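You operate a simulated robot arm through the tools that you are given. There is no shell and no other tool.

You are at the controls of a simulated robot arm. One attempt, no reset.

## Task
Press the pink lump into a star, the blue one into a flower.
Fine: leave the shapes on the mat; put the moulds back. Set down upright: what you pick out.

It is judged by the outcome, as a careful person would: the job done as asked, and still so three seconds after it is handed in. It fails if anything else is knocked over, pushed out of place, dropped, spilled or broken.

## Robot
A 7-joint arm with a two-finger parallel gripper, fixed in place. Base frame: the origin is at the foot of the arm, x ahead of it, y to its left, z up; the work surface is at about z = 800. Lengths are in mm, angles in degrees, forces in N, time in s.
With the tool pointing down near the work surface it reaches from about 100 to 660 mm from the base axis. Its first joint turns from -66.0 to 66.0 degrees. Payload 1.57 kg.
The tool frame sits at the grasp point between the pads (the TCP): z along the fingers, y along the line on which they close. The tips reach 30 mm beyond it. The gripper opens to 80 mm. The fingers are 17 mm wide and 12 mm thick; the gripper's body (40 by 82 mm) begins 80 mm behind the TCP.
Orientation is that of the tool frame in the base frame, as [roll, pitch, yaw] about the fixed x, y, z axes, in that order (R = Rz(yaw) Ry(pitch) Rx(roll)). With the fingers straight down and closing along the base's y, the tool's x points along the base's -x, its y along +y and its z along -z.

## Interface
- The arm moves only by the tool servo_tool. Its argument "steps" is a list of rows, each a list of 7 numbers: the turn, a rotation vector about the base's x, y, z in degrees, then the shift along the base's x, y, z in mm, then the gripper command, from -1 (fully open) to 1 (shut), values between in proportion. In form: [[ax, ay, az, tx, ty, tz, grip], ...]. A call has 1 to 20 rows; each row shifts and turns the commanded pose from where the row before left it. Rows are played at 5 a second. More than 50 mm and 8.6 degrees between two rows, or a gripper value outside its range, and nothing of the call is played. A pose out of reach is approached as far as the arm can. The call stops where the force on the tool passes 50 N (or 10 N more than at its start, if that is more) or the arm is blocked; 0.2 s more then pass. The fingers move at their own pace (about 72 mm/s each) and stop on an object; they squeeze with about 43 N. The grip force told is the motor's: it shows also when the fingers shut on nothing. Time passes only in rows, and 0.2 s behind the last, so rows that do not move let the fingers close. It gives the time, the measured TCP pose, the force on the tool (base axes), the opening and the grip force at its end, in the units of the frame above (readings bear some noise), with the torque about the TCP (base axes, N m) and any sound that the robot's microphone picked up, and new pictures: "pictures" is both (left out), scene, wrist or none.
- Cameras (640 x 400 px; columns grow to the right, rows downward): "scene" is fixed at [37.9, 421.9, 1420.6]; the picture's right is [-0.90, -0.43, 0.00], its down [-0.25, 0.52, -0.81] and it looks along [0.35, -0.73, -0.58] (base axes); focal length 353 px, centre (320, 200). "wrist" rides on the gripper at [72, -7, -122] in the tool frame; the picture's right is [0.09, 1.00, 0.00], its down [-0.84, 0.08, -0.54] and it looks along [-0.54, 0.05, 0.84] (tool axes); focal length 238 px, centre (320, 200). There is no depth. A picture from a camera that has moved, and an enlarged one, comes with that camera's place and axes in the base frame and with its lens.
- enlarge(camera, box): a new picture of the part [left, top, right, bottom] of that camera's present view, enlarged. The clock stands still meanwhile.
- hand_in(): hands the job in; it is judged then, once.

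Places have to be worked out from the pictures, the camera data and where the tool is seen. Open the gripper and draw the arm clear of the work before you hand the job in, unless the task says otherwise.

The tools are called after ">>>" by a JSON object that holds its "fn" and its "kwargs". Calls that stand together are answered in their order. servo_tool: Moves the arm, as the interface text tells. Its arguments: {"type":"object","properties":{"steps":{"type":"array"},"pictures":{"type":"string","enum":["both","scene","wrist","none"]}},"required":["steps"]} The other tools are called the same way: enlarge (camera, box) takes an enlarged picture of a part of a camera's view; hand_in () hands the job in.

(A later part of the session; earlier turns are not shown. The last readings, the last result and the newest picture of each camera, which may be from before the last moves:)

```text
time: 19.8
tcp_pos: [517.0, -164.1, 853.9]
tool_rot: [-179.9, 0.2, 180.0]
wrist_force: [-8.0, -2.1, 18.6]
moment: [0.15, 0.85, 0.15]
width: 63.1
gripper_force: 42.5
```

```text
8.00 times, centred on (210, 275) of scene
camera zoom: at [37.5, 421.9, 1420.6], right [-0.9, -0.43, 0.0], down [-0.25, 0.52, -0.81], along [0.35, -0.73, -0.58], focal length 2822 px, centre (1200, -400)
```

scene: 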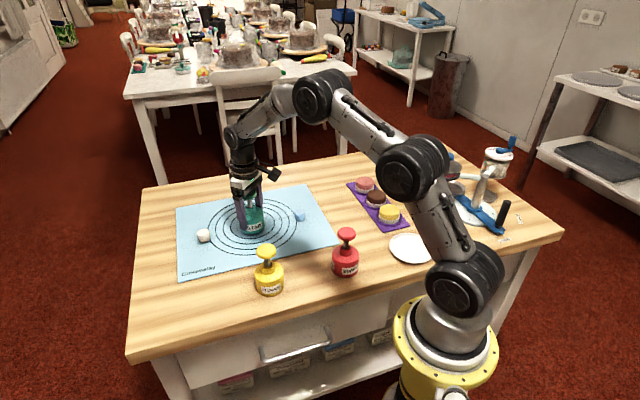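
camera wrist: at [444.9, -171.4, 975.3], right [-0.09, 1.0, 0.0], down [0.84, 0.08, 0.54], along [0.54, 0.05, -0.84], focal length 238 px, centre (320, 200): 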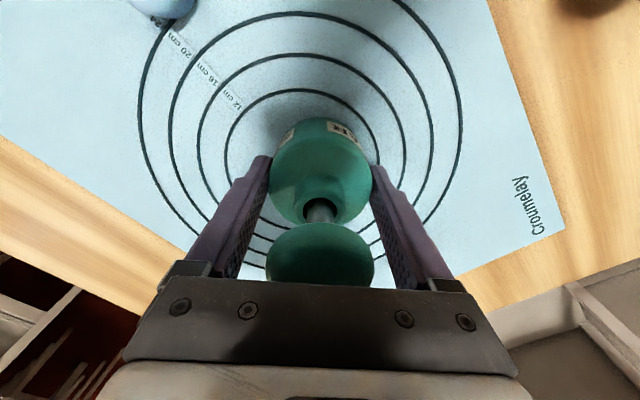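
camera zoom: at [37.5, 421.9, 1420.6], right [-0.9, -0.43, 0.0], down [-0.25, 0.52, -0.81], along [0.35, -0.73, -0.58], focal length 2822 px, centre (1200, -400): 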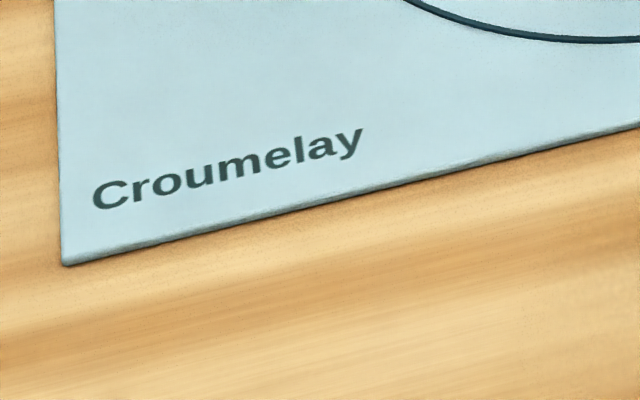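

The mould stands flat on the mat, which appears to be about 4 mm thick. I'll relax the downward push slightly, then open the fingers.

>>> {"fn": "servo_tool", "kwargs": {"steps": [[0, 0, 0, 0, 0, 1.5, 1], [0, 0, 0, 0, 0, 0, 1], [0, 0, 0, 0, 0, 0, 0.3], [0, 0, 0, 0, 0, 0, -0.2], [0, 0, 0, 0, 0, 0, -1], [0, 0, 0, 0, 0, 0, -1], [0, 0, 0, 0, 0, 0, -1]], "pictures": "both"}}

>>> {"fn": "enlarge", "kwargs": {"camera": "scene", "box": [215, 180, 295, 245]}}

>>> {"fn": "enlarge", "kwargs": {"camera": "wrist", "box": [200, 60, 440, 300]}}

```text
time: 21.4
tcp_pos: [516.2, -162.6, 852.5]
tool_rot: [179.9, 0.0, -179.9]
wrist_force: [0.0, -0.4, -0.3]
moment: [-0.01, -0.02, 0.02]
width: 80.0
gripper_force: 0.0
camera wrist: at [444.6, -170.1, 974.7], right [-0.09, 1.0, 0.0], down [0.84, 0.08, 0.54], along [0.54, 0.05, -0.84], focal length 238 px, centre (320, 200)
```

scene: 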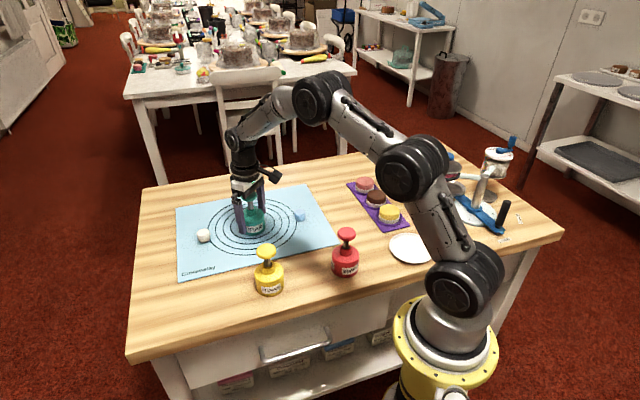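
wrist: 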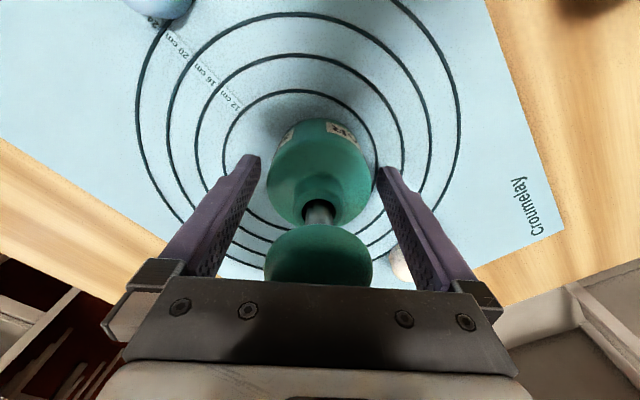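

```text
6.15 times, centred on (255, 212) of scene
camera zoom: at [37.9, 421.9, 1420.6], right [-0.9, -0.43, 0.0], down [-0.25, 0.52, -0.81], along [0.35, -0.73, -0.58], focal length 2171 px, centre (720, 123)
```

zoom: 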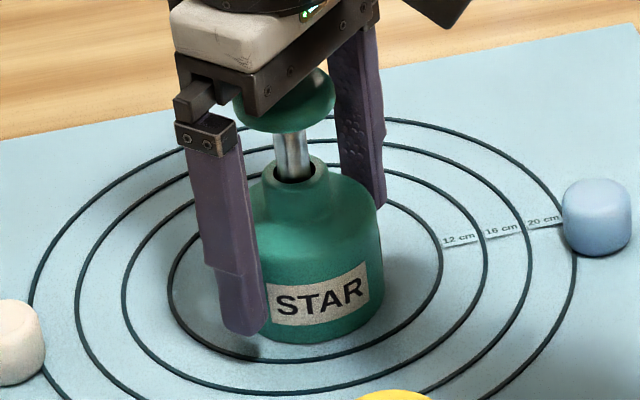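

```text
1.67 times, centred on (320, 180) of wrist
camera zoom: at [444.6, -170.1, 974.7], right [-0.09, 1.0, 0.0], down [0.84, 0.08, 0.54], along [0.54, 0.05, -0.84], focal length 397 px, centre (320, 233)
```

zoom: 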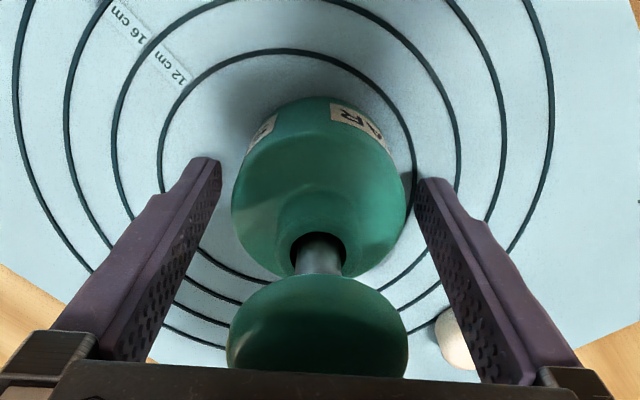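

Released and the mould stands upright. I'll raise the gripper clear of the knob, then close the fingers to use the closed tips as a pusher.

>>> {"fn": "servo_tool", "kwargs": {"steps": [[0, 0, 0, 0, -1, 15, -1], [0, 0, 0, 0, 0, 25, -1], [0, 0, 0, 0, 0, 30, -1], [0, 0, 0, 0, 0, 30, -1], [0, 0, 0, 0, 0, 20, -1], [0, 0, 0, 0, 0, 0, -1], [0, 0, 0, 0, 0, 0, 1], [0, 0, 0, 0, 0, 0, 1], [0, 0, 0, 0, 0, 0, 1], [0, 0, 0, 0, 0, 0, 1]], "pictures": "both"}}

>>> {"fn": "enlarge", "kwargs": {"camera": "wrist", "box": [220, 60, 420, 260]}}

>>> {"fn": "enlarge", "kwargs": {"camera": "scene", "box": [200, 140, 310, 245]}}

```text
time: 23.6
tcp_pos: [518.2, -165.6, 974.6]
tool_rot: [179.9, 0.0, 180.0]
wrist_force: [0.9, 0.0, 0.1]
moment: [0.01, -0.01, 0.03]
width: 0.0
gripper_force: 21.2
camera wrist: at [446.5, -172.4, 1095.4], right [-0.09, 1.0, 0.0], down [0.84, 0.08, 0.54], along [0.54, 0.05, -0.84], focal length 238 px, centre (320, 200)
```

scene: 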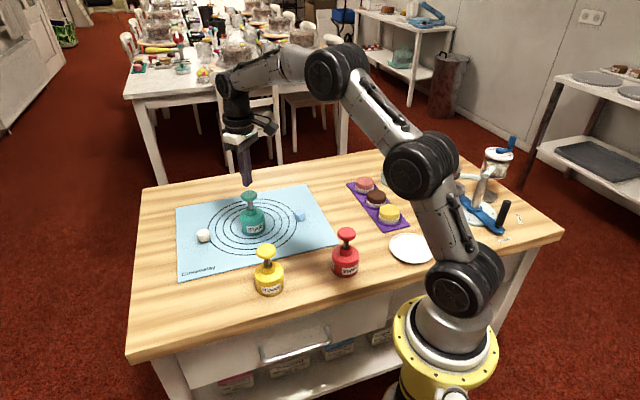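
wrist: 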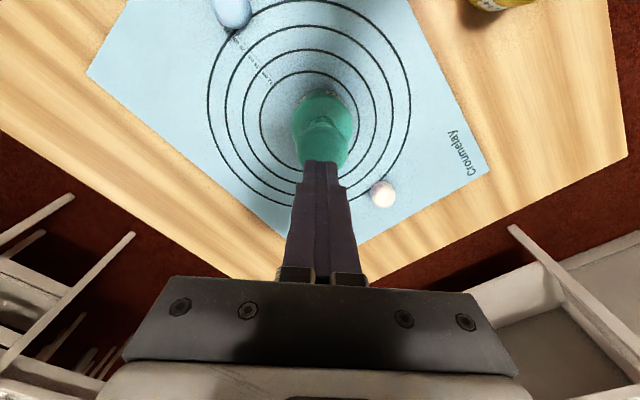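

```text
2.00 times, centred on (320, 160) of wrist
camera zoom: at [446.5, -172.4, 1095.4], right [-0.09, 1.0, 0.0], down [0.84, 0.08, 0.54], along [0.54, 0.05, -0.84], focal length 477 px, centre (320, 280)
```

zoom: 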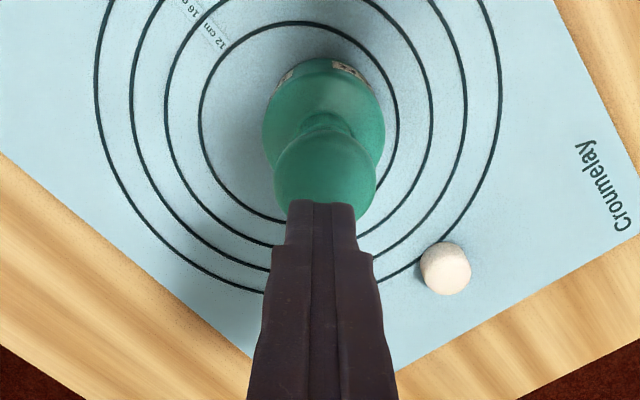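

```text
3.81 times, centred on (255, 192) of scene
camera zoom: at [37.9, 421.9, 1420.6], right [-0.9, -0.43, 0.0], down [-0.25, 0.52, -0.81], along [0.35, -0.73, -0.58], focal length 1344 px, centre (568, 229)
```

zoom: 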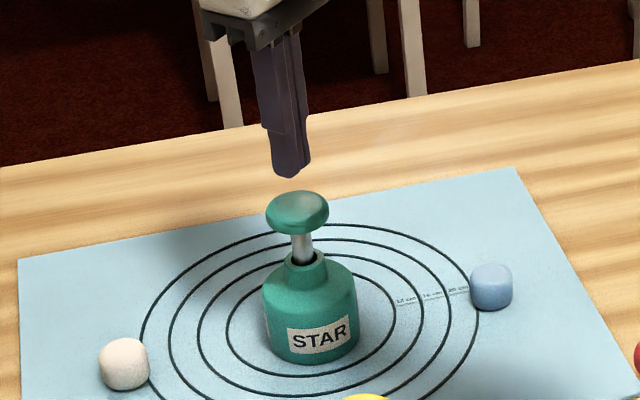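

The knob centre is about 1.8 mm to +y and 1.5 mm to -x of the closed tips. I'll align and press down steadily in small rows, watching the force.

>>> {"fn": "servo_tool", "kwargs": {"steps": [[0, 0, 0, -1.5, 1.8, 0, 1], [0, 0, 0, 0, 0, -8, 1], [0, 0, 0, 0, 0, -6, 1], [0, 0, 0, 0, 0, -4, 1], [0, 0, 0, 0, 0, -2, 1], [0, 0, 0, 0, 0, -2, 1], [0, 0, 0, 0, 0, -2, 1], [0, 0, 0, 0, 0, 0, 1]], "pictures": "both"}}

>>> {"fn": "enlarge", "kwargs": {"camera": "scene", "box": [200, 140, 310, 245]}}

>>> {"fn": "enlarge", "kwargs": {"camera": "wrist", "box": [220, 60, 420, 260]}}

```text
time: 25.4
tcp_pos: [515.7, -162.0, 949.3]
tool_rot: [180.0, 0.0, -179.9]
wrist_force: [-0.2, 0.8, -0.3]
moment: [-0.02, -0.01, -0.02]
width: 0.0
gripper_force: 21.1
camera wrist: at [443.2, -170.3, 1070.6], right [-0.09, 1.0, 0.0], down [0.84, 0.08, 0.54], along [0.54, 0.05, -0.84], focal length 238 px, centre (320, 200)
```

scene: 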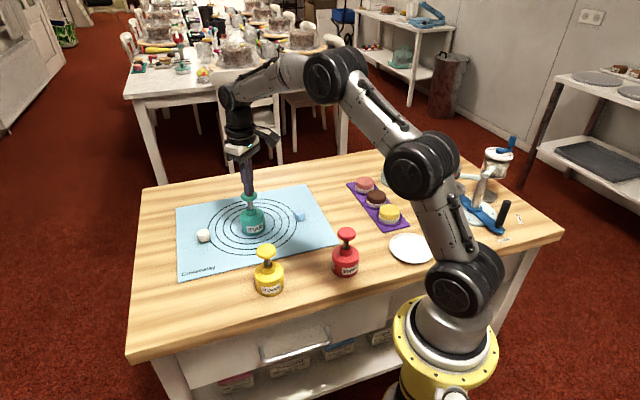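
wrist: 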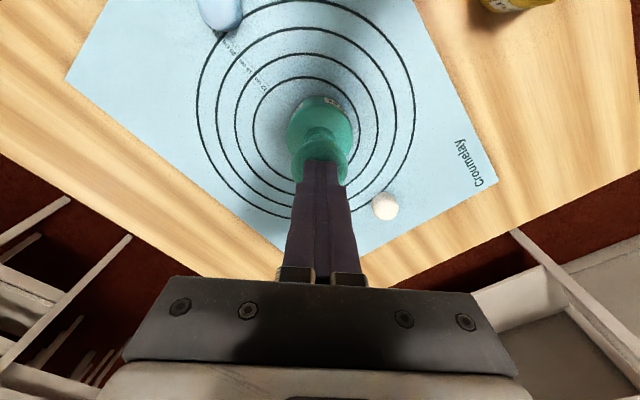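

```text
3.81 times, centred on (255, 192) of scene
camera zoom: at [37.9, 421.9, 1420.6], right [-0.9, -0.43, 0.0], down [-0.25, 0.52, -0.81], along [0.35, -0.73, -0.58], focal length 1344 px, centre (568, 229)
```

zoom: 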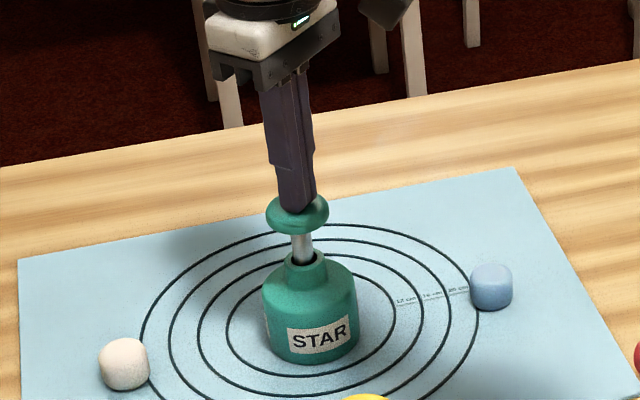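

```text
2.00 times, centred on (320, 160) of wrist
camera zoom: at [443.2, -170.3, 1070.6], right [-0.09, 1.0, 0.0], down [0.84, 0.08, 0.54], along [0.54, 0.05, -0.84], focal length 477 px, centre (320, 280)
```

zoom: 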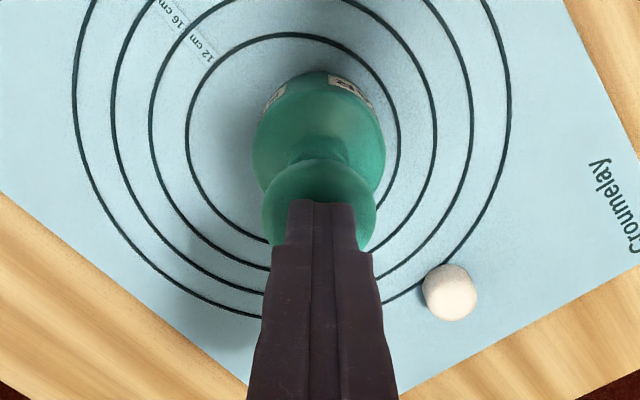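

The tips are just above the knob and centred within 1 mm. Now I'll press down in small rows.

>>> {"fn": "servo_tool", "kwargs": {"steps": [[0, 0, 0, 0, -0.7, -3, 1], [0, 0, 0, 0, 0, -3, 1], [0, 0, 0, 0, 0, -3, 1], [0, 0, 0, 0, 0, -3, 1], [0, 0, 0, 0, 0, -3, 1], [0, 0, 0, 0, 0, 0, 1]], "pictures": "both"}}

>>> {"fn": "enlarge", "kwargs": {"camera": "scene", "box": [200, 140, 310, 245]}}

```text
time: 26.8
tcp_pos: [516.1, -162.6, 935.4]
tool_rot: [180.0, 0.3, -179.9]
wrist_force: [-0.4, 0.3, 19.0]
moment: [0.01, 0.01, -0.04]
width: 0.1
gripper_force: 21.1
camera wrist: at [443.2, -170.7, 1056.5], right [-0.09, 1.0, 0.0], down [0.83, 0.08, 0.54], along [0.54, 0.05, -0.84], focal length 238 px, centre (320, 200)
```

scene: 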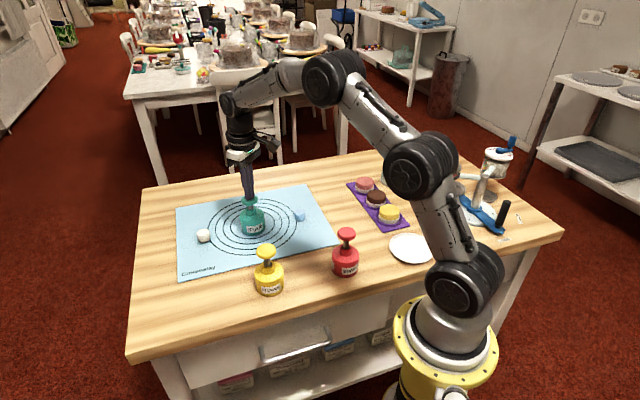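
wrist: 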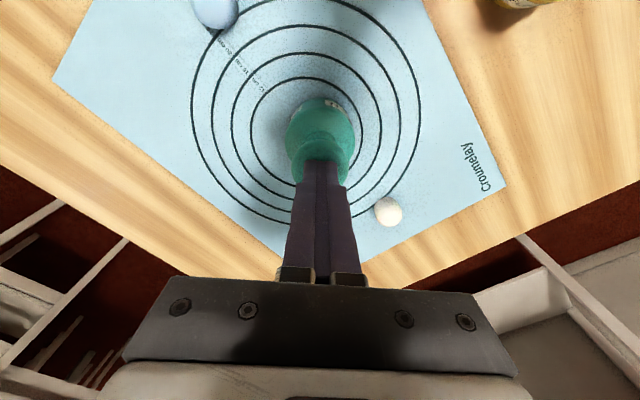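

```text
3.81 times, centred on (255, 192) of scene
camera zoom: at [37.6, 422.0, 1420.5], right [-0.9, -0.43, 0.0], down [-0.25, 0.52, -0.81], along [0.35, -0.73, -0.58], focal length 1344 px, centre (568, 229)
```

zoom: 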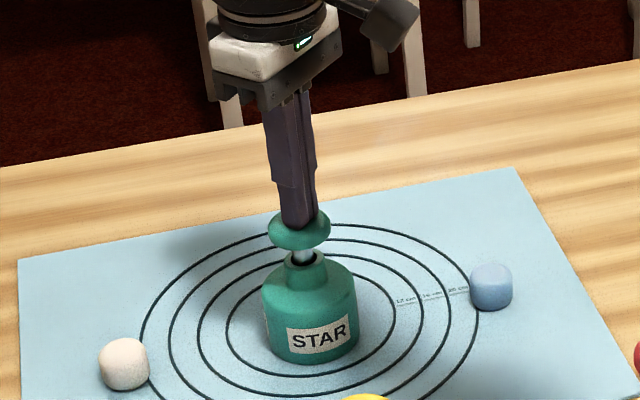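

The plunger is sliding in evenly and the force is 19 N with no side load. I'll keep pressing.

>>> {"fn": "servo_tool", "kwargs": {"steps": [[0, 0, 0, 0, 0, -3, 1], [0, 0, 0, 0, 0, -3, 1], [0, 0, 0, 0, 0, -3, 1], [0, 0, 0, 0, 0, -3, 1], [0, 0, 0, 0, 0, 0, 1]], "pictures": "scene"}}

>>> {"fn": "enlarge", "kwargs": {"camera": "scene", "box": [200, 140, 310, 245]}}

```text
time: 28.0
tcp_pos: [517.1, -164.1, 928.3]
tool_rot: [-179.8, 0.7, -180.0]
wrist_force: [-8.0, 1.2, 38.5]
moment: [0.04, 0.54, -0.04]
width: 0.0
gripper_force: 21.6
```

scene: 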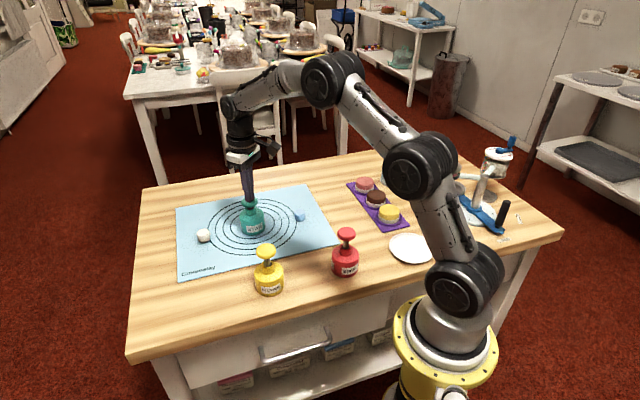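

```text
3.81 times, centred on (255, 192) of scene
camera zoom: at [37.1, 422.1, 1420.5], right [-0.9, -0.43, 0.0], down [-0.25, 0.52, -0.81], along [0.35, -0.73, -0.58], focal length 1344 px, centre (568, 229)
```

zoom: 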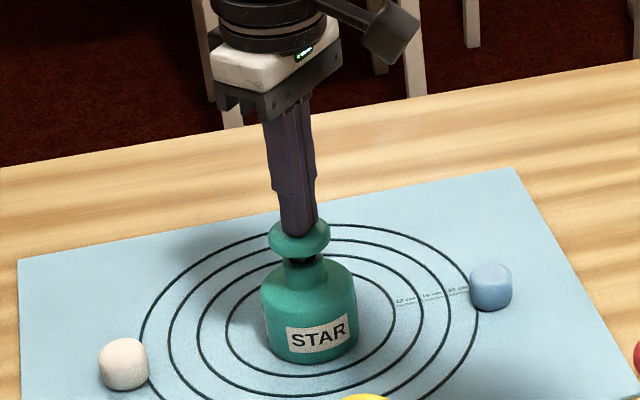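

Force is 38 N and the plunger is nearly in, with only a small gap left below the knob. I'll press a little further in 1 mm rows.

>>> {"fn": "servo_tool", "kwargs": {"steps": [[0, 0, 0, 0, 0, -1, 1], [0, 0, 0, 0, 0, -1, 1], [0, 0, 0, 0, 0, -1, 1], [0, 0, 0, 0, 0, -1, 1], [0, 0, 0, 0, 0, 0, 1], [0, 0, 0, 0, 0, 0, 1]], "pictures": "scene"}}

>>> {"fn": "enlarge", "kwargs": {"camera": "scene", "box": [215, 170, 295, 245]}}

```text
time: 29.0
tcp_pos: [518.9, -164.1, 928.8]
tool_rot: [-179.7, 1.1, -180.0]
wrist_force: [-4.4, 0.9, 10.8]
moment: [0.08, 0.19, -0.01]
width: 0.0
gripper_force: 21.7
stopped in row 4: the force on the tool passed its limit at 52 N (the readings are from after the stop); the commanded pose is now the measured one
```

scene: 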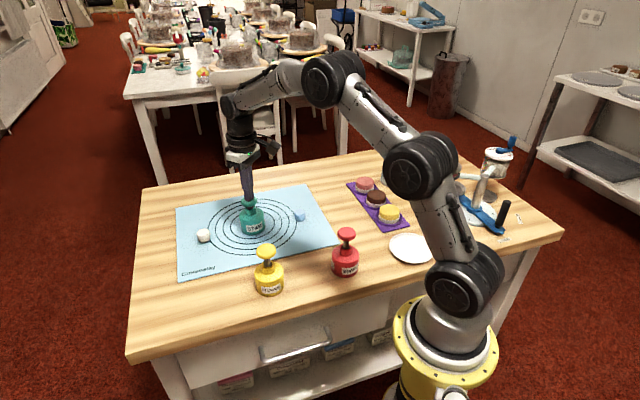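

```text
5.33 times, centred on (255, 208) of scene
camera zoom: at [37.7, 422.0, 1420.5], right [-0.9, -0.43, 0.0], down [-0.25, 0.52, -0.81], along [0.35, -0.73, -0.58], focal length 1881 px, centre (667, 160)
```

zoom: 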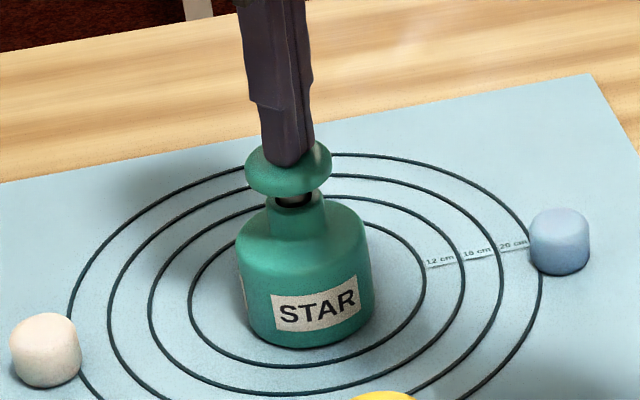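

It stopped at 52 N with the plunger bottomed out at about 22 mm of travel. I'll back the tips off and see whether the plunger returns.

>>> {"fn": "servo_tool", "kwargs": {"steps": [[0, 0, 0, 0, 0, 6, 1], [0, 0, 0, 0, 0, 10, 1], [0, 0, 0, 0, 0, 15, 1], [0, 0, 0, 0, 0, 15, 1], [0, 0, 0, 0, 0, 0, -1], [0, 0, 0, 0, 0, 0, -1], [0, 0, 0, 0, 0, 0, -1]], "pictures": "both"}}

>>> {"fn": "enlarge", "kwargs": {"camera": "scene", "box": [215, 170, 295, 245]}}

>>> {"fn": "enlarge", "kwargs": {"camera": "wrist", "box": [220, 60, 420, 260]}}

```text
time: 30.6
tcp_pos: [519.2, -163.4, 973.0]
tool_rot: [-179.6, 0.9, -180.0]
wrist_force: [-0.1, -0.1, 1.0]
moment: [-0.04, 0.02, 0.0]
width: 80.0
gripper_force: 0.1
camera wrist: at [445.3, -170.4, 1093.1], right [-0.09, 1.0, -0.01], down [0.83, 0.08, 0.55], along [0.55, 0.05, -0.83], focal length 238 px, centre (320, 200)
```

scene: 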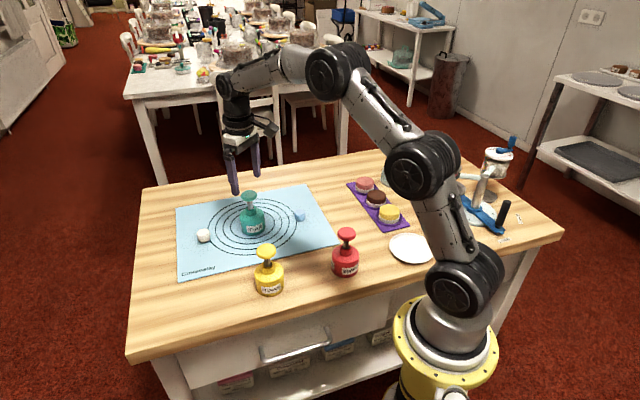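
wrist: 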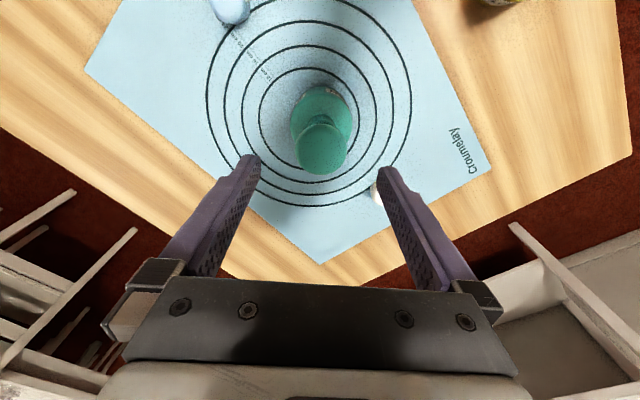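

```text
5.33 times, centred on (255, 208) of scene
camera zoom: at [37.9, 421.9, 1420.6], right [-0.9, -0.43, 0.0], down [-0.25, 0.52, -0.81], along [0.35, -0.73, -0.58], focal length 1881 px, centre (667, 160)
```

zoom: 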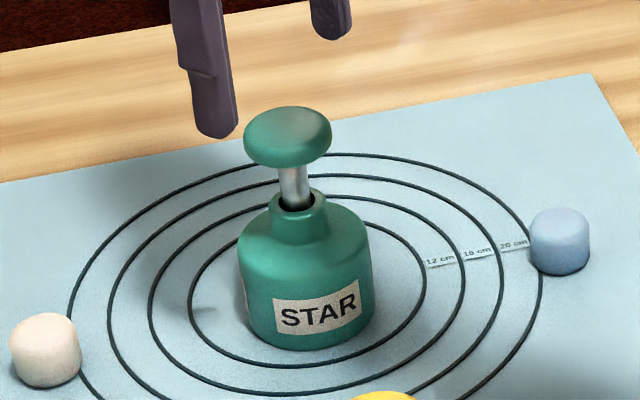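

```text
2.00 times, centred on (320, 160) of wrist
camera zoom: at [445.3, -170.4, 1093.1], right [-0.09, 1.0, -0.01], down [0.83, 0.08, 0.55], along [0.55, 0.05, -0.83], focal length 477 px, centre (320, 280)
```

zoom: 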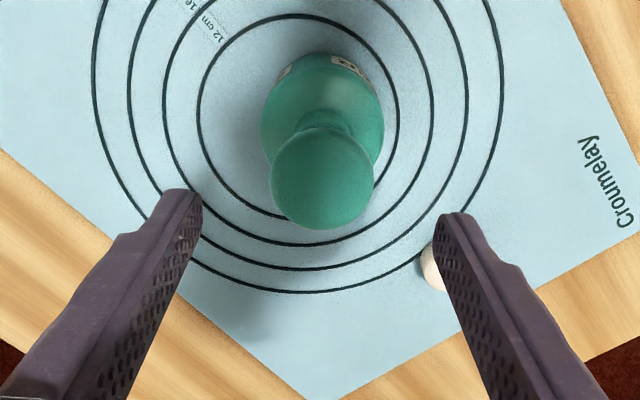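

The plunger sprang back and the mould still stands upright. I'll level out the small tilt left from the stop, re-centre over the mould and look again.

>>> {"fn": "servo_tool", "kwargs": {"steps": [[0.4, 0.9, 0, -2.5, 0, 0, -1], [0, 0, 0, 0, 0, 0, -1], [0, 0, 0, 0, 0, 0, -1]], "pictures": "wrist"}}

>>> {"fn": "enlarge", "kwargs": {"camera": "wrist", "box": [220, 60, 420, 260]}}

```text
time: 31.4
tcp_pos: [517.0, -163.0, 972.1]
tool_rot: [179.9, 0.0, -180.0]
wrist_force: [0.6, -0.2, -0.2]
moment: [0.01, -0.01, 0.04]
width: 80.1
gripper_force: 0.2
camera wrist: at [445.0, -171.4, 1094.4], right [-0.09, 1.0, 0.0], down [0.84, 0.08, 0.54], along [0.54, 0.05, -0.84], focal length 238 px, centre (320, 200)
```

wrist: 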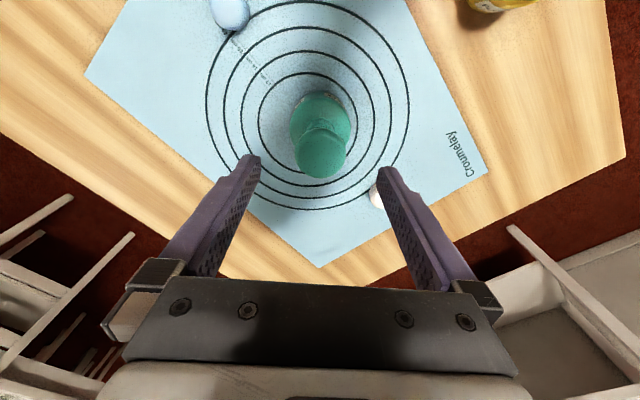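

```text
2.00 times, centred on (320, 160) of wrist
camera zoom: at [445.0, -171.4, 1094.4], right [-0.09, 1.0, 0.0], down [0.84, 0.08, 0.54], along [0.54, 0.05, -0.84], focal length 477 px, centre (320, 280)
```

zoom: 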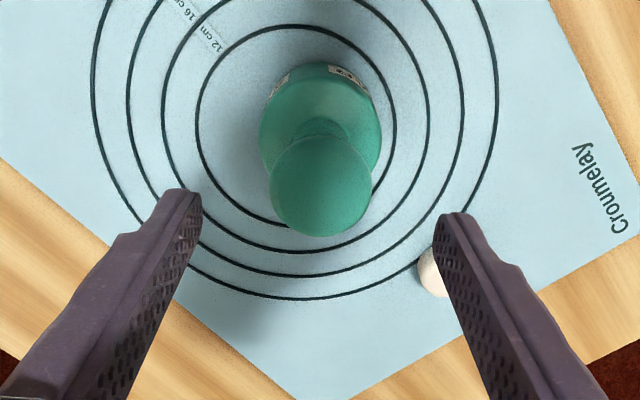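

The gripper is centred on the knob. I'll descend around the body and grip it again.

>>> {"fn": "servo_tool", "kwargs": {"steps": [[0, 0, 0, 0, 0, -25, -1], [0, 0, 0, 0, 0, -25, -1], [0, 0, 0, 0, 0, -25, -1], [0, 0, 0, 0, 0, -25, -1], [0, 0, 0, 0, 0, -15, -1], [0, 0, 0, 0, 0, -3, -1], [0, 0, 0, 0, 0, 0, -1]], "pictures": "both"}}

```text
time: 33.0
tcp_pos: [515.3, -164.2, 855.4]
tool_rot: [180.0, 0.0, -180.0]
wrist_force: [0.4, -0.7, -0.7]
moment: [0.01, 0.01, -0.01]
width: 80.1
gripper_force: 0.1
camera wrist: at [443.2, -171.8, 976.7], right [-0.09, 1.0, 0.0], down [0.84, 0.08, 0.54], along [0.54, 0.05, -0.84], focal length 238 px, centre (320, 200)
```

scene: 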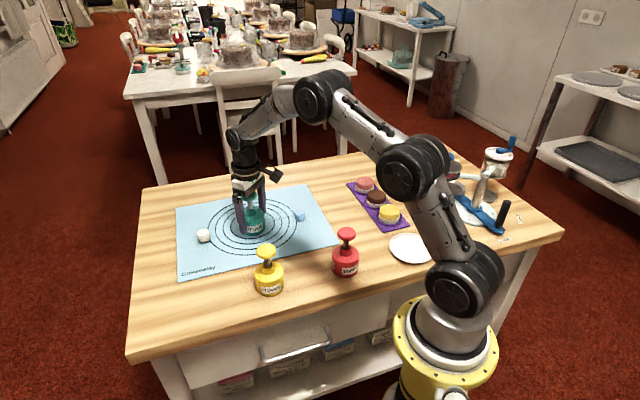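
wrist: 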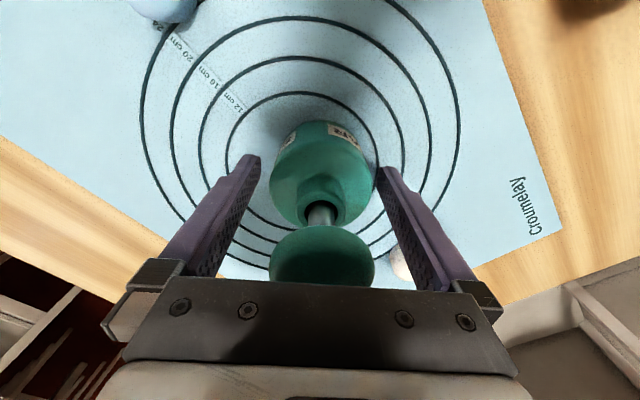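

It's aligned within 1 mm. I'll grip and lift straight up, then check the shape underneath.

>>> {"fn": "servo_tool", "kwargs": {"steps": [[0, 0, 0, 1, 0.8, -1, -1], [0, 0, 0, 0, 0, 0, 1], [0, 0, 0, 0, 0, 0, 1], [0, 0, 0, 0, 0, 0, 1], [0, 0, 0, 0, 0, 0, 1], [0, 0, 0, 0, 0, 4, 1], [0, 0, 0, 0, 0, 8, 1], [0, 0, 0, 0, 0, 15, 1], [0, 0, 0, 0, 0, 20, 1], [0, 0, 0, 0, 0, 25, 1], [0, 0, 0, 0, 0, 20, 1], [0, 0, 0, 0, 0, 0, 1]], "pictures": "both"}}

>>> {"fn": "enlarge", "kwargs": {"camera": "scene", "box": [190, 150, 310, 250]}}

>>> {"fn": "enlarge", "kwargs": {"camera": "wrist", "box": [220, 60, 420, 260]}}

```text
time: 35.6
tcp_pos: [515.1, -161.7, 948.3]
tool_rot: [179.9, -0.1, -180.0]
wrist_force: [-0.3, 0.2, -1.4]
moment: [-0.01, 0.0, -0.01]
width: 63.0
gripper_force: 43.2
camera wrist: at [442.6, -169.7, 1069.4], right [-0.09, 1.0, 0.0], down [0.84, 0.08, 0.54], along [0.54, 0.05, -0.84], focal length 238 px, centre (320, 200)
```

scene: 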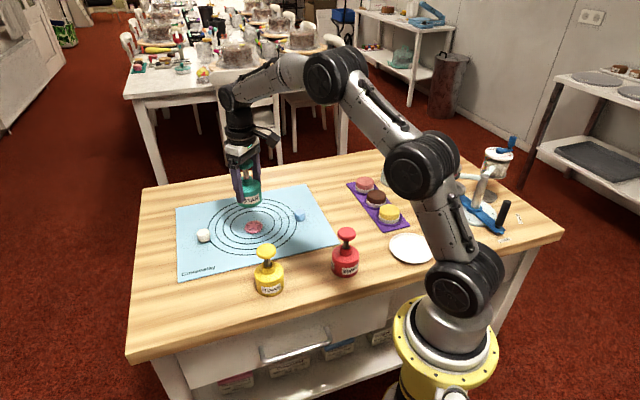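
wrist: 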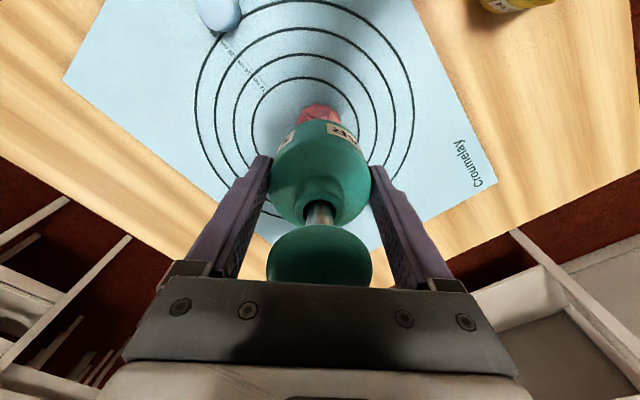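

```text
4.00 times, centred on (250, 200) of scene
camera zoom: at [37.9, 421.9, 1420.6], right [-0.9, -0.43, 0.0], down [-0.25, 0.52, -0.81], along [0.35, -0.73, -0.58], focal length 1411 px, centre (600, 200)
```

zoom: 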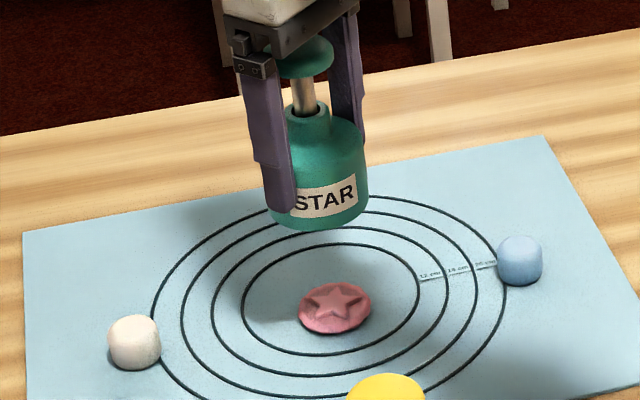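

```text
2.00 times, centred on (320, 160) of wrist
camera zoom: at [442.6, -169.7, 1069.4], right [-0.09, 1.0, 0.0], down [0.84, 0.08, 0.54], along [0.54, 0.05, -0.84], focal length 477 px, centre (320, 280)
```

zoom: 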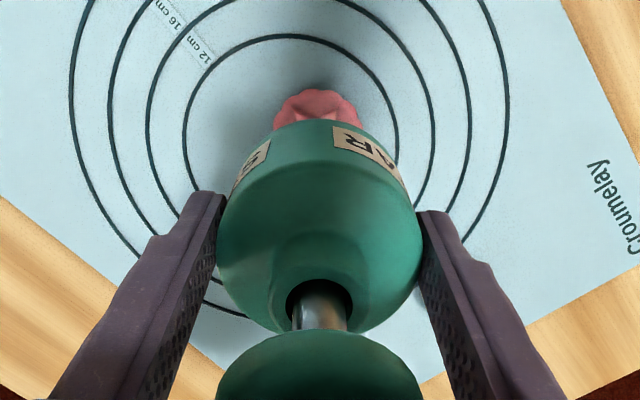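

The pink lump is now a disc with a clear star imprint, left on the mat. I'll carry the STAR mould back to its original place at (497.5,116.4), staying at height.

>>> {"fn": "servo_tool", "kwargs": {"steps": [[0, 0, 0, -2, 25, 0, 1], [0, 0, 0, -2, 36, 0, 1], [0, 0, 0, -2.5, 38, 0, 1], [0, 0, 0, -2.5, 38, 0, 1], [0, 0, 0, -2.5, 38, 0, 1], [0, 0, 0, -2.5, 38, 0, 1], [0, 0, 0, -2, 36, 0, 1], [0, 0, 0, -2, 29, 0, 1], [0, 0, 0, 0, 0, 0, 1], [0, 0, 0, 0, 0, 0, 1]], "pictures": "both"}}

>>> {"fn": "enlarge", "kwargs": {"camera": "scene", "box": [120, 180, 260, 310]}}

>>> {"fn": "enlarge", "kwargs": {"camera": "scene", "box": [225, 205, 285, 245]}}

```text
time: 37.8
tcp_pos: [498.6, 114.3, 946.2]
tool_rot: [179.9, 0.1, 180.0]
wrist_force: [-0.3, -0.4, -1.5]
moment: [-0.01, -0.04, -0.01]
width: 63.1
gripper_force: 43.1
camera wrist: at [426.1, 107.6, 1067.5], right [-0.09, 1.0, 0.0], down [0.84, 0.08, 0.54], along [0.54, 0.05, -0.84], focal length 238 px, centre (320, 200)
```

scene: 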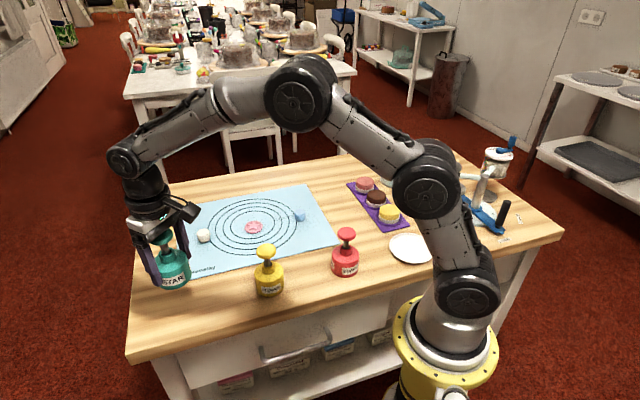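
wrist: 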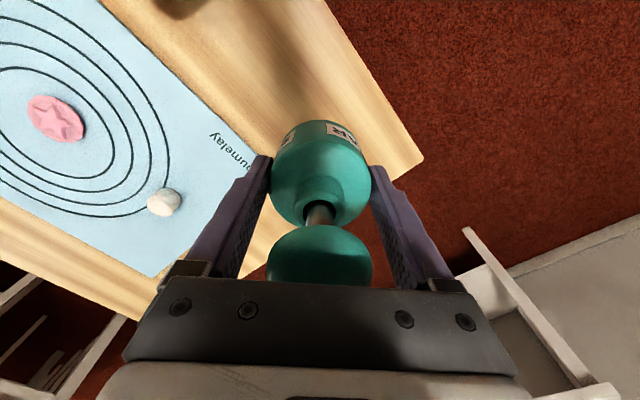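

```text
3.08 times, centred on (190, 245) of scene
camera zoom: at [37.9, 421.9, 1420.6], right [-0.9, -0.43, 0.0], down [-0.25, 0.52, -0.81], along [0.35, -0.73, -0.58], focal length 1085 px, centre (720, 62)
```

zoom: 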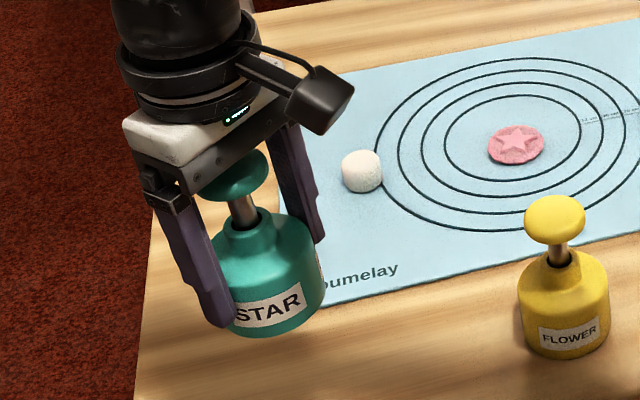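

```text
10.00 times, centred on (255, 225) of scene
camera zoom: at [37.9, 421.9, 1420.6], right [-0.9, -0.43, 0.0], down [-0.25, 0.52, -0.81], along [0.35, -0.73, -0.58], focal length 3527 px, centre (970, -50)
```

zoom: 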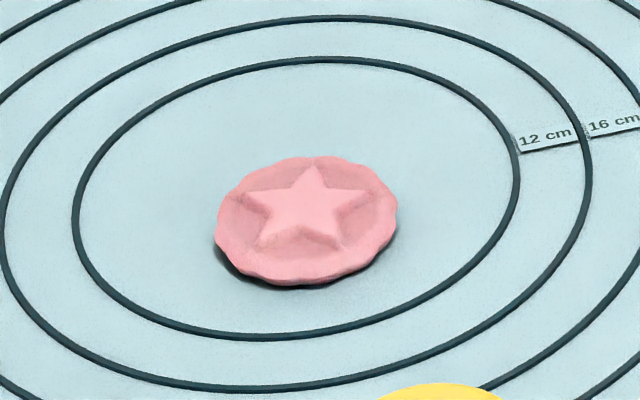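

The star imprint is clean. I'll apply a small position correction and lower the STAR mould toward its place.

>>> {"fn": "servo_tool", "kwargs": {"steps": [[0, 0, 0, -1, 2, 0, 1], [0, 0, 0, 0, 0, -20, 1], [0, 0, 0, 0, 0, -25, 1], [0, 0, 0, 0, 0, -25, 1], [0, 0, 0, 0, 0, -12, 1], [0, 0, 0, 0, 0, -6, 1], [0, 0, 0, 0, 0, 0, 1], [0, 0, 0, 0, 0, 0, 1]], "pictures": "both"}}

>>> {"fn": "enlarge", "kwargs": {"camera": "scene", "box": [120, 200, 260, 330]}}

```text
time: 39.6
tcp_pos: [498.7, 116.6, 857.5]
tool_rot: [179.9, 0.0, -180.0]
wrist_force: [0.0, 0.7, -2.2]
moment: [-0.05, -0.03, -0.03]
width: 63.2
gripper_force: 42.9
camera wrist: at [426.2, 108.6, 980.5], right [-0.09, 1.0, 0.0], down [0.84, 0.08, 0.54], along [0.54, 0.05, -0.84], focal length 238 px, centre (320, 200)
```

scene: 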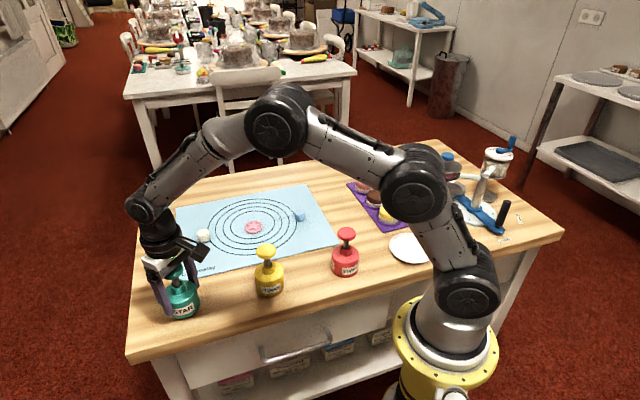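
wrist: 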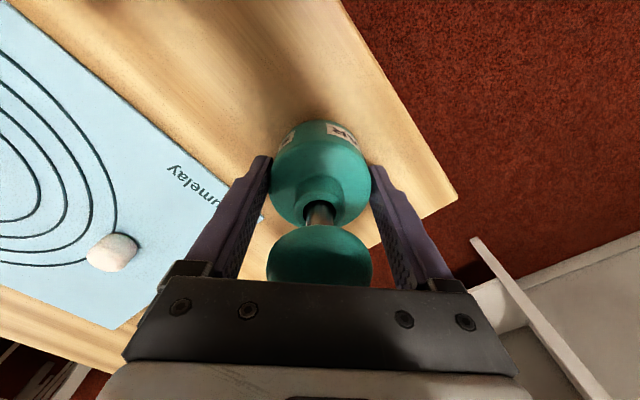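

```text
3.08 times, centred on (190, 265) of scene
camera zoom: at [37.9, 421.9, 1420.6], right [-0.9, -0.43, 0.0], down [-0.25, 0.52, -0.81], along [0.35, -0.73, -0.58], focal length 1085 px, centre (720, 0)
```

zoom: 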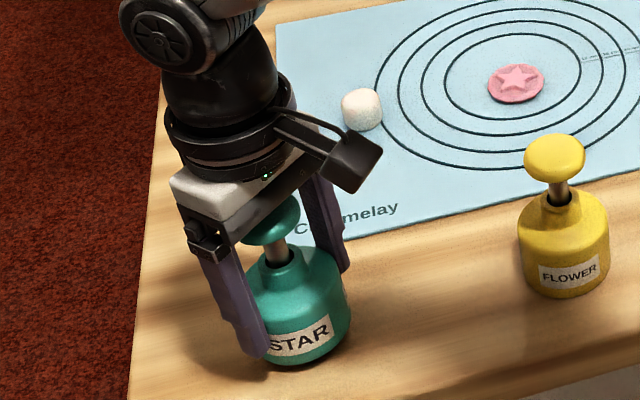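

It's nearly at the table, with about 8 mm left. I'll finish lowering in small rows.

>>> {"fn": "servo_tool", "kwargs": {"steps": [[0, 0, 0, 0, 0, -3, 1], [0, 0, 0, 0, 0, -2, 1], [0, 0, 0, 0, 0, -1, 1], [0, 0, 0, 0, 0, -1, 1], [0, 0, 0, 0, 0, 0, 1], [0, 0, 0, 0, 0, 0, 1]], "pictures": "none"}}

```text
time: 41.0
tcp_pos: [497.8, 116.9, 851.6]
tool_rot: [179.8, 0.0, -179.9]
wrist_force: [-0.4, 0.1, -2.0]
moment: [-0.01, 0.03, 0.01]
width: 63.1
gripper_force: 42.8
```

No contact yet at z 851.6, so I'll continue down in 0.7 mm rows.

>>> {"fn": "servo_tool", "kwargs": {"steps": [[0, 0, 0, 0, 0, -0.7, 1], [0, 0, 0, 0, 0, -0.7, 1], [0, 0, 0, 0, 0, -0.7, 1], [0, 0, 0, 0, 0, 0, 1], [0, 0, 0, 0, 0, 0, 1]], "pictures": "none"}}

```text
time: 42.2
tcp_pos: [498.3, 115.9, 850.0]
tool_rot: [179.9, 0.2, 180.0]
wrist_force: [-7.2, -0.7, 17.3]
moment: [-0.48, 0.62, -0.16]
width: 63.2
gripper_force: 43.4
```

The mould is down on the table with about 17 N. I'll relax the push, open, and raise clear.

>>> {"fn": "servo_tool", "kwargs": {"steps": [[0, 0, 0, 0, 0, 1.3, 1], [0, 0, 0, 0, 0, 0, 1], [0, 0, 0, 0, 0, 0, 0.3], [0, 0, 0, 0, 0, 0, -0.2], [0, 0, 0, 0, 0, 0, -1], [0, 0, 0, 0, 0, 0, -1]], "pictures": "both"}}

>>> {"fn": "enlarge", "kwargs": {"camera": "scene", "box": [120, 200, 260, 330]}}

```text
time: 43.6
tcp_pos: [498.4, 116.4, 850.0]
tool_rot: [179.9, 0.0, 180.0]
wrist_force: [0.9, -0.5, 0.3]
moment: [0.0, 0.0, 0.0]
width: 79.8
gripper_force: 0.0
camera wrist: at [426.1, 108.7, 971.5], right [-0.09, 1.0, 0.0], down [0.84, 0.08, 0.54], along [0.54, 0.05, -0.84], focal length 238 px, centre (320, 200)
```

scene: 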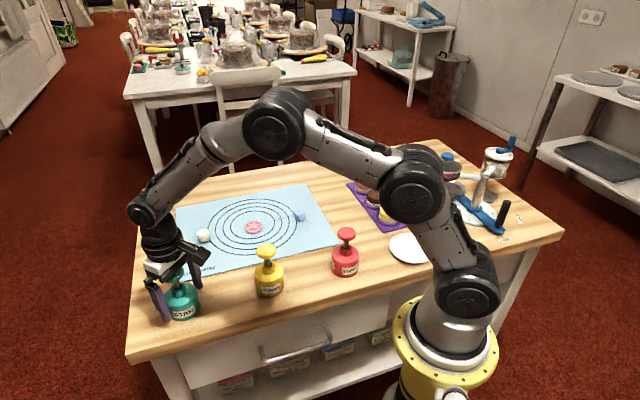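
wrist: 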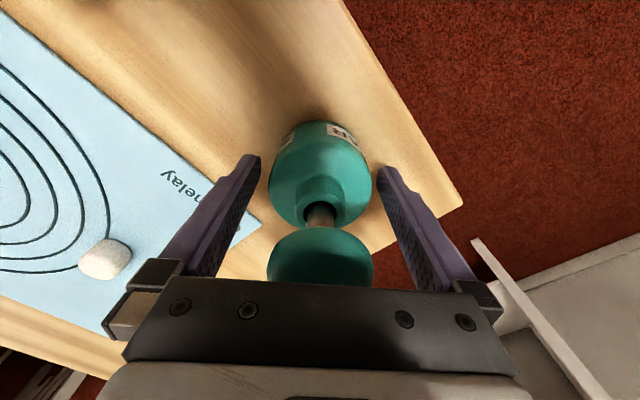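

```text
3.08 times, centred on (190, 265) of scene
camera zoom: at [37.9, 421.9, 1420.6], right [-0.9, -0.43, 0.0], down [-0.25, 0.52, -0.81], along [0.35, -0.73, -0.58], focal length 1085 px, centre (720, 0)
```

zoom: 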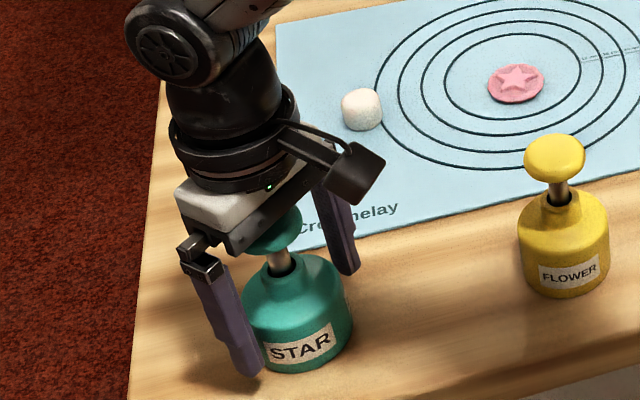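

STAR is back within about 3 mm of its original spot and standing upright. I'll rise straight up clear of the knob and move over to the FLOWER mould.

>>> {"fn": "servo_tool", "kwargs": {"steps": [[0, 0, 0, 0, 0, 15, -1], [0, 0, 0, 0, 0, 25, -1], [0, 0, 0, 0, 0, 35, -1], [0, 0, 0, 0, 0, 45, -1], [0, 0, 0, -24, -24, 0, -1], [0, 0, 0, -28, -28, 0, -1], [0, 0, 0, -28, -28, 0, -1], [0, 0, 0, -28, -28, 0, -1], [0, 0, 0, -20, -20, 0, -1], [0, 0, 0, 0, 0, 0, -1], [0, 0, 0, 0, 0, 0, -1]], "pictures": "both"}}

>>> {"fn": "enlarge", "kwargs": {"camera": "wrist", "box": [220, 50, 420, 250]}}

>>> {"fn": "enlarge", "kwargs": {"camera": "scene", "box": [146, 255, 226, 330]}}

```text
time: 46.0
tcp_pos: [369.8, -12.1, 970.4]
tool_rot: [179.9, 0.0, -180.0]
wrist_force: [-0.2, 0.3, 0.6]
moment: [-0.01, 0.01, 0.03]
width: 80.1
gripper_force: 0.0
camera wrist: at [297.3, -19.8, 1092.7], right [-0.09, 1.0, 0.0], down [0.84, 0.08, 0.54], along [0.54, 0.05, -0.84], focal length 238 px, centre (320, 200)
```

scene: 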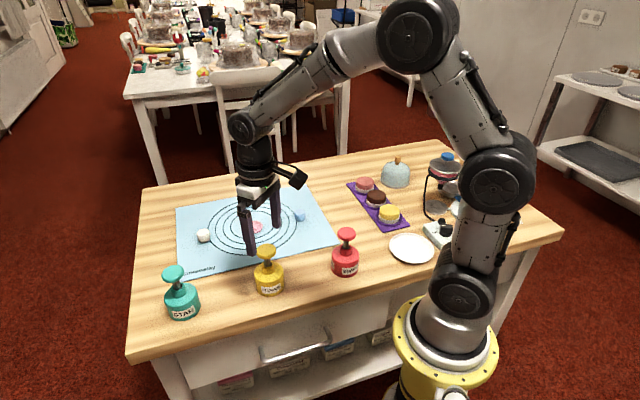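
wrist: 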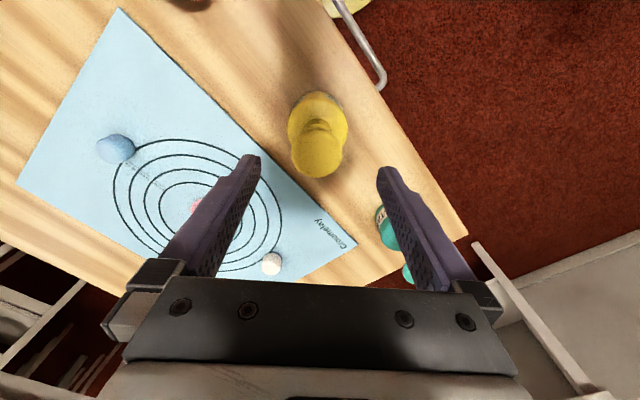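

```text
2.00 times, centred on (320, 150) of wrist
camera zoom: at [297.3, -19.8, 1092.7], right [-0.09, 1.0, 0.0], down [0.84, 0.08, 0.54], along [0.54, 0.05, -0.84], focal length 477 px, centre (320, 300)
```

zoom: 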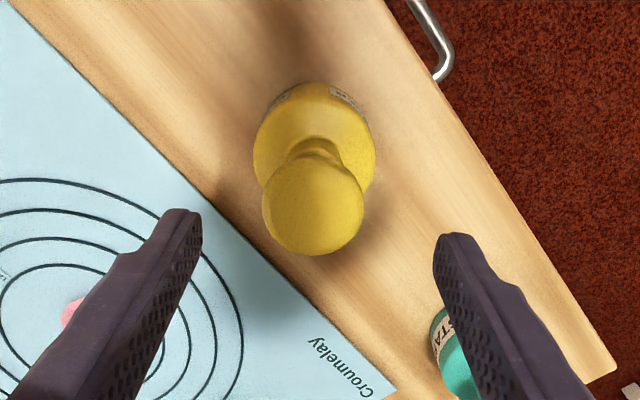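

```text
5.33 times, centred on (186, 292) of scene
camera zoom: at [37.9, 421.9, 1420.6], right [-0.9, -0.43, 0.0], down [-0.25, 0.52, -0.81], along [0.35, -0.73, -0.58], focal length 1881 px, centre (1035, -293)
```

zoom: 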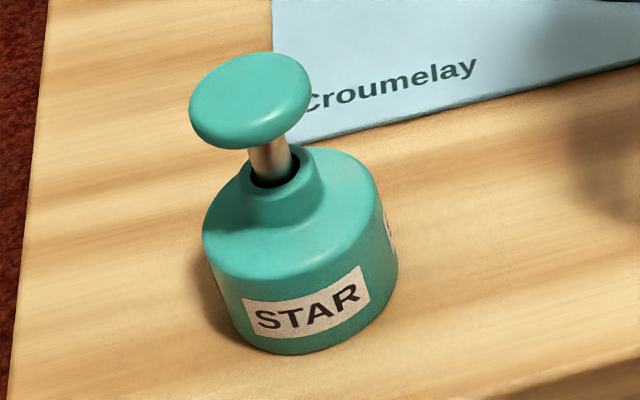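

The FLOWER mould's knob is 3 mm to -y of the tool axis and aligned in x. I'll shift and descend around it.

>>> {"fn": "servo_tool", "kwargs": {"steps": [[0, 0, 0, 0, -3.1, 0, -1], [0, 0, 0, 0, 0, -20, -1], [0, 0, 0, 0, 0, -25, -1], [0, 0, 0, 0, 0, -25, -1], [0, 0, 0, 0, 0, -20, -1], [0, 0, 0, 0, 0, 0, -1], [0, 0, 0, 0, 0, 0, -1]], "pictures": "both"}}

>>> {"fn": "enlarge", "kwargs": {"camera": "wrist", "box": [220, 90, 420, 290]}}

>>> {"fn": "enlarge", "kwargs": {"camera": "scene", "box": [215, 215, 325, 305]}}

```text
time: 47.6
tcp_pos: [370.2, -14.4, 880.4]
tool_rot: [179.8, 0.0, -180.0]
wrist_force: [0.2, -0.3, 0.1]
moment: [0.03, -0.03, -0.04]
width: 79.9
gripper_force: 0.0
camera wrist: at [298.4, -22.6, 1002.1], right [-0.09, 1.0, 0.0], down [0.84, 0.08, 0.54], along [0.54, 0.05, -0.84], focal length 238 px, centre (320, 200)
```

scene: 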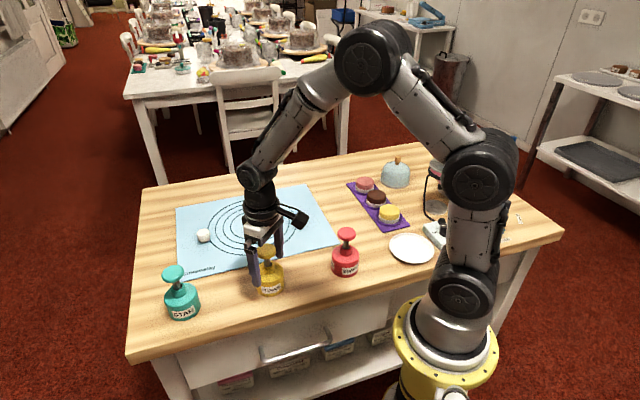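
wrist: 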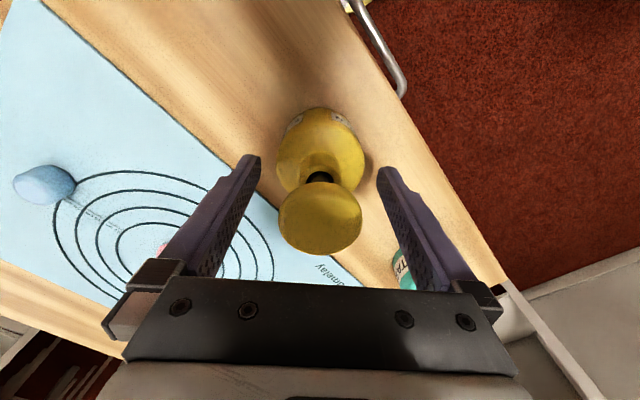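

```text
2.00 times, centred on (320, 190) of wrist
camera zoom: at [298.4, -22.6, 1002.1], right [-0.09, 1.0, 0.0], down [0.84, 0.08, 0.54], along [0.54, 0.05, -0.84], focal length 477 px, centre (320, 220)
```

zoom: 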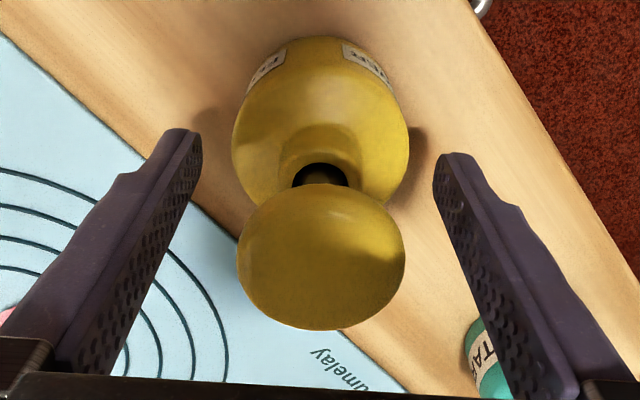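

```text
4.44 times, centred on (270, 260) of scene
camera zoom: at [37.9, 421.9, 1420.6], right [-0.9, -0.43, 0.0], down [-0.25, 0.52, -0.81], along [0.35, -0.73, -0.58], focal length 1568 px, centre (542, -67)
```

zoom: 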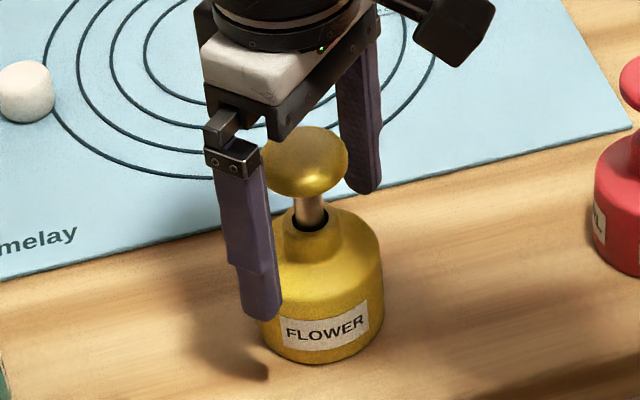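

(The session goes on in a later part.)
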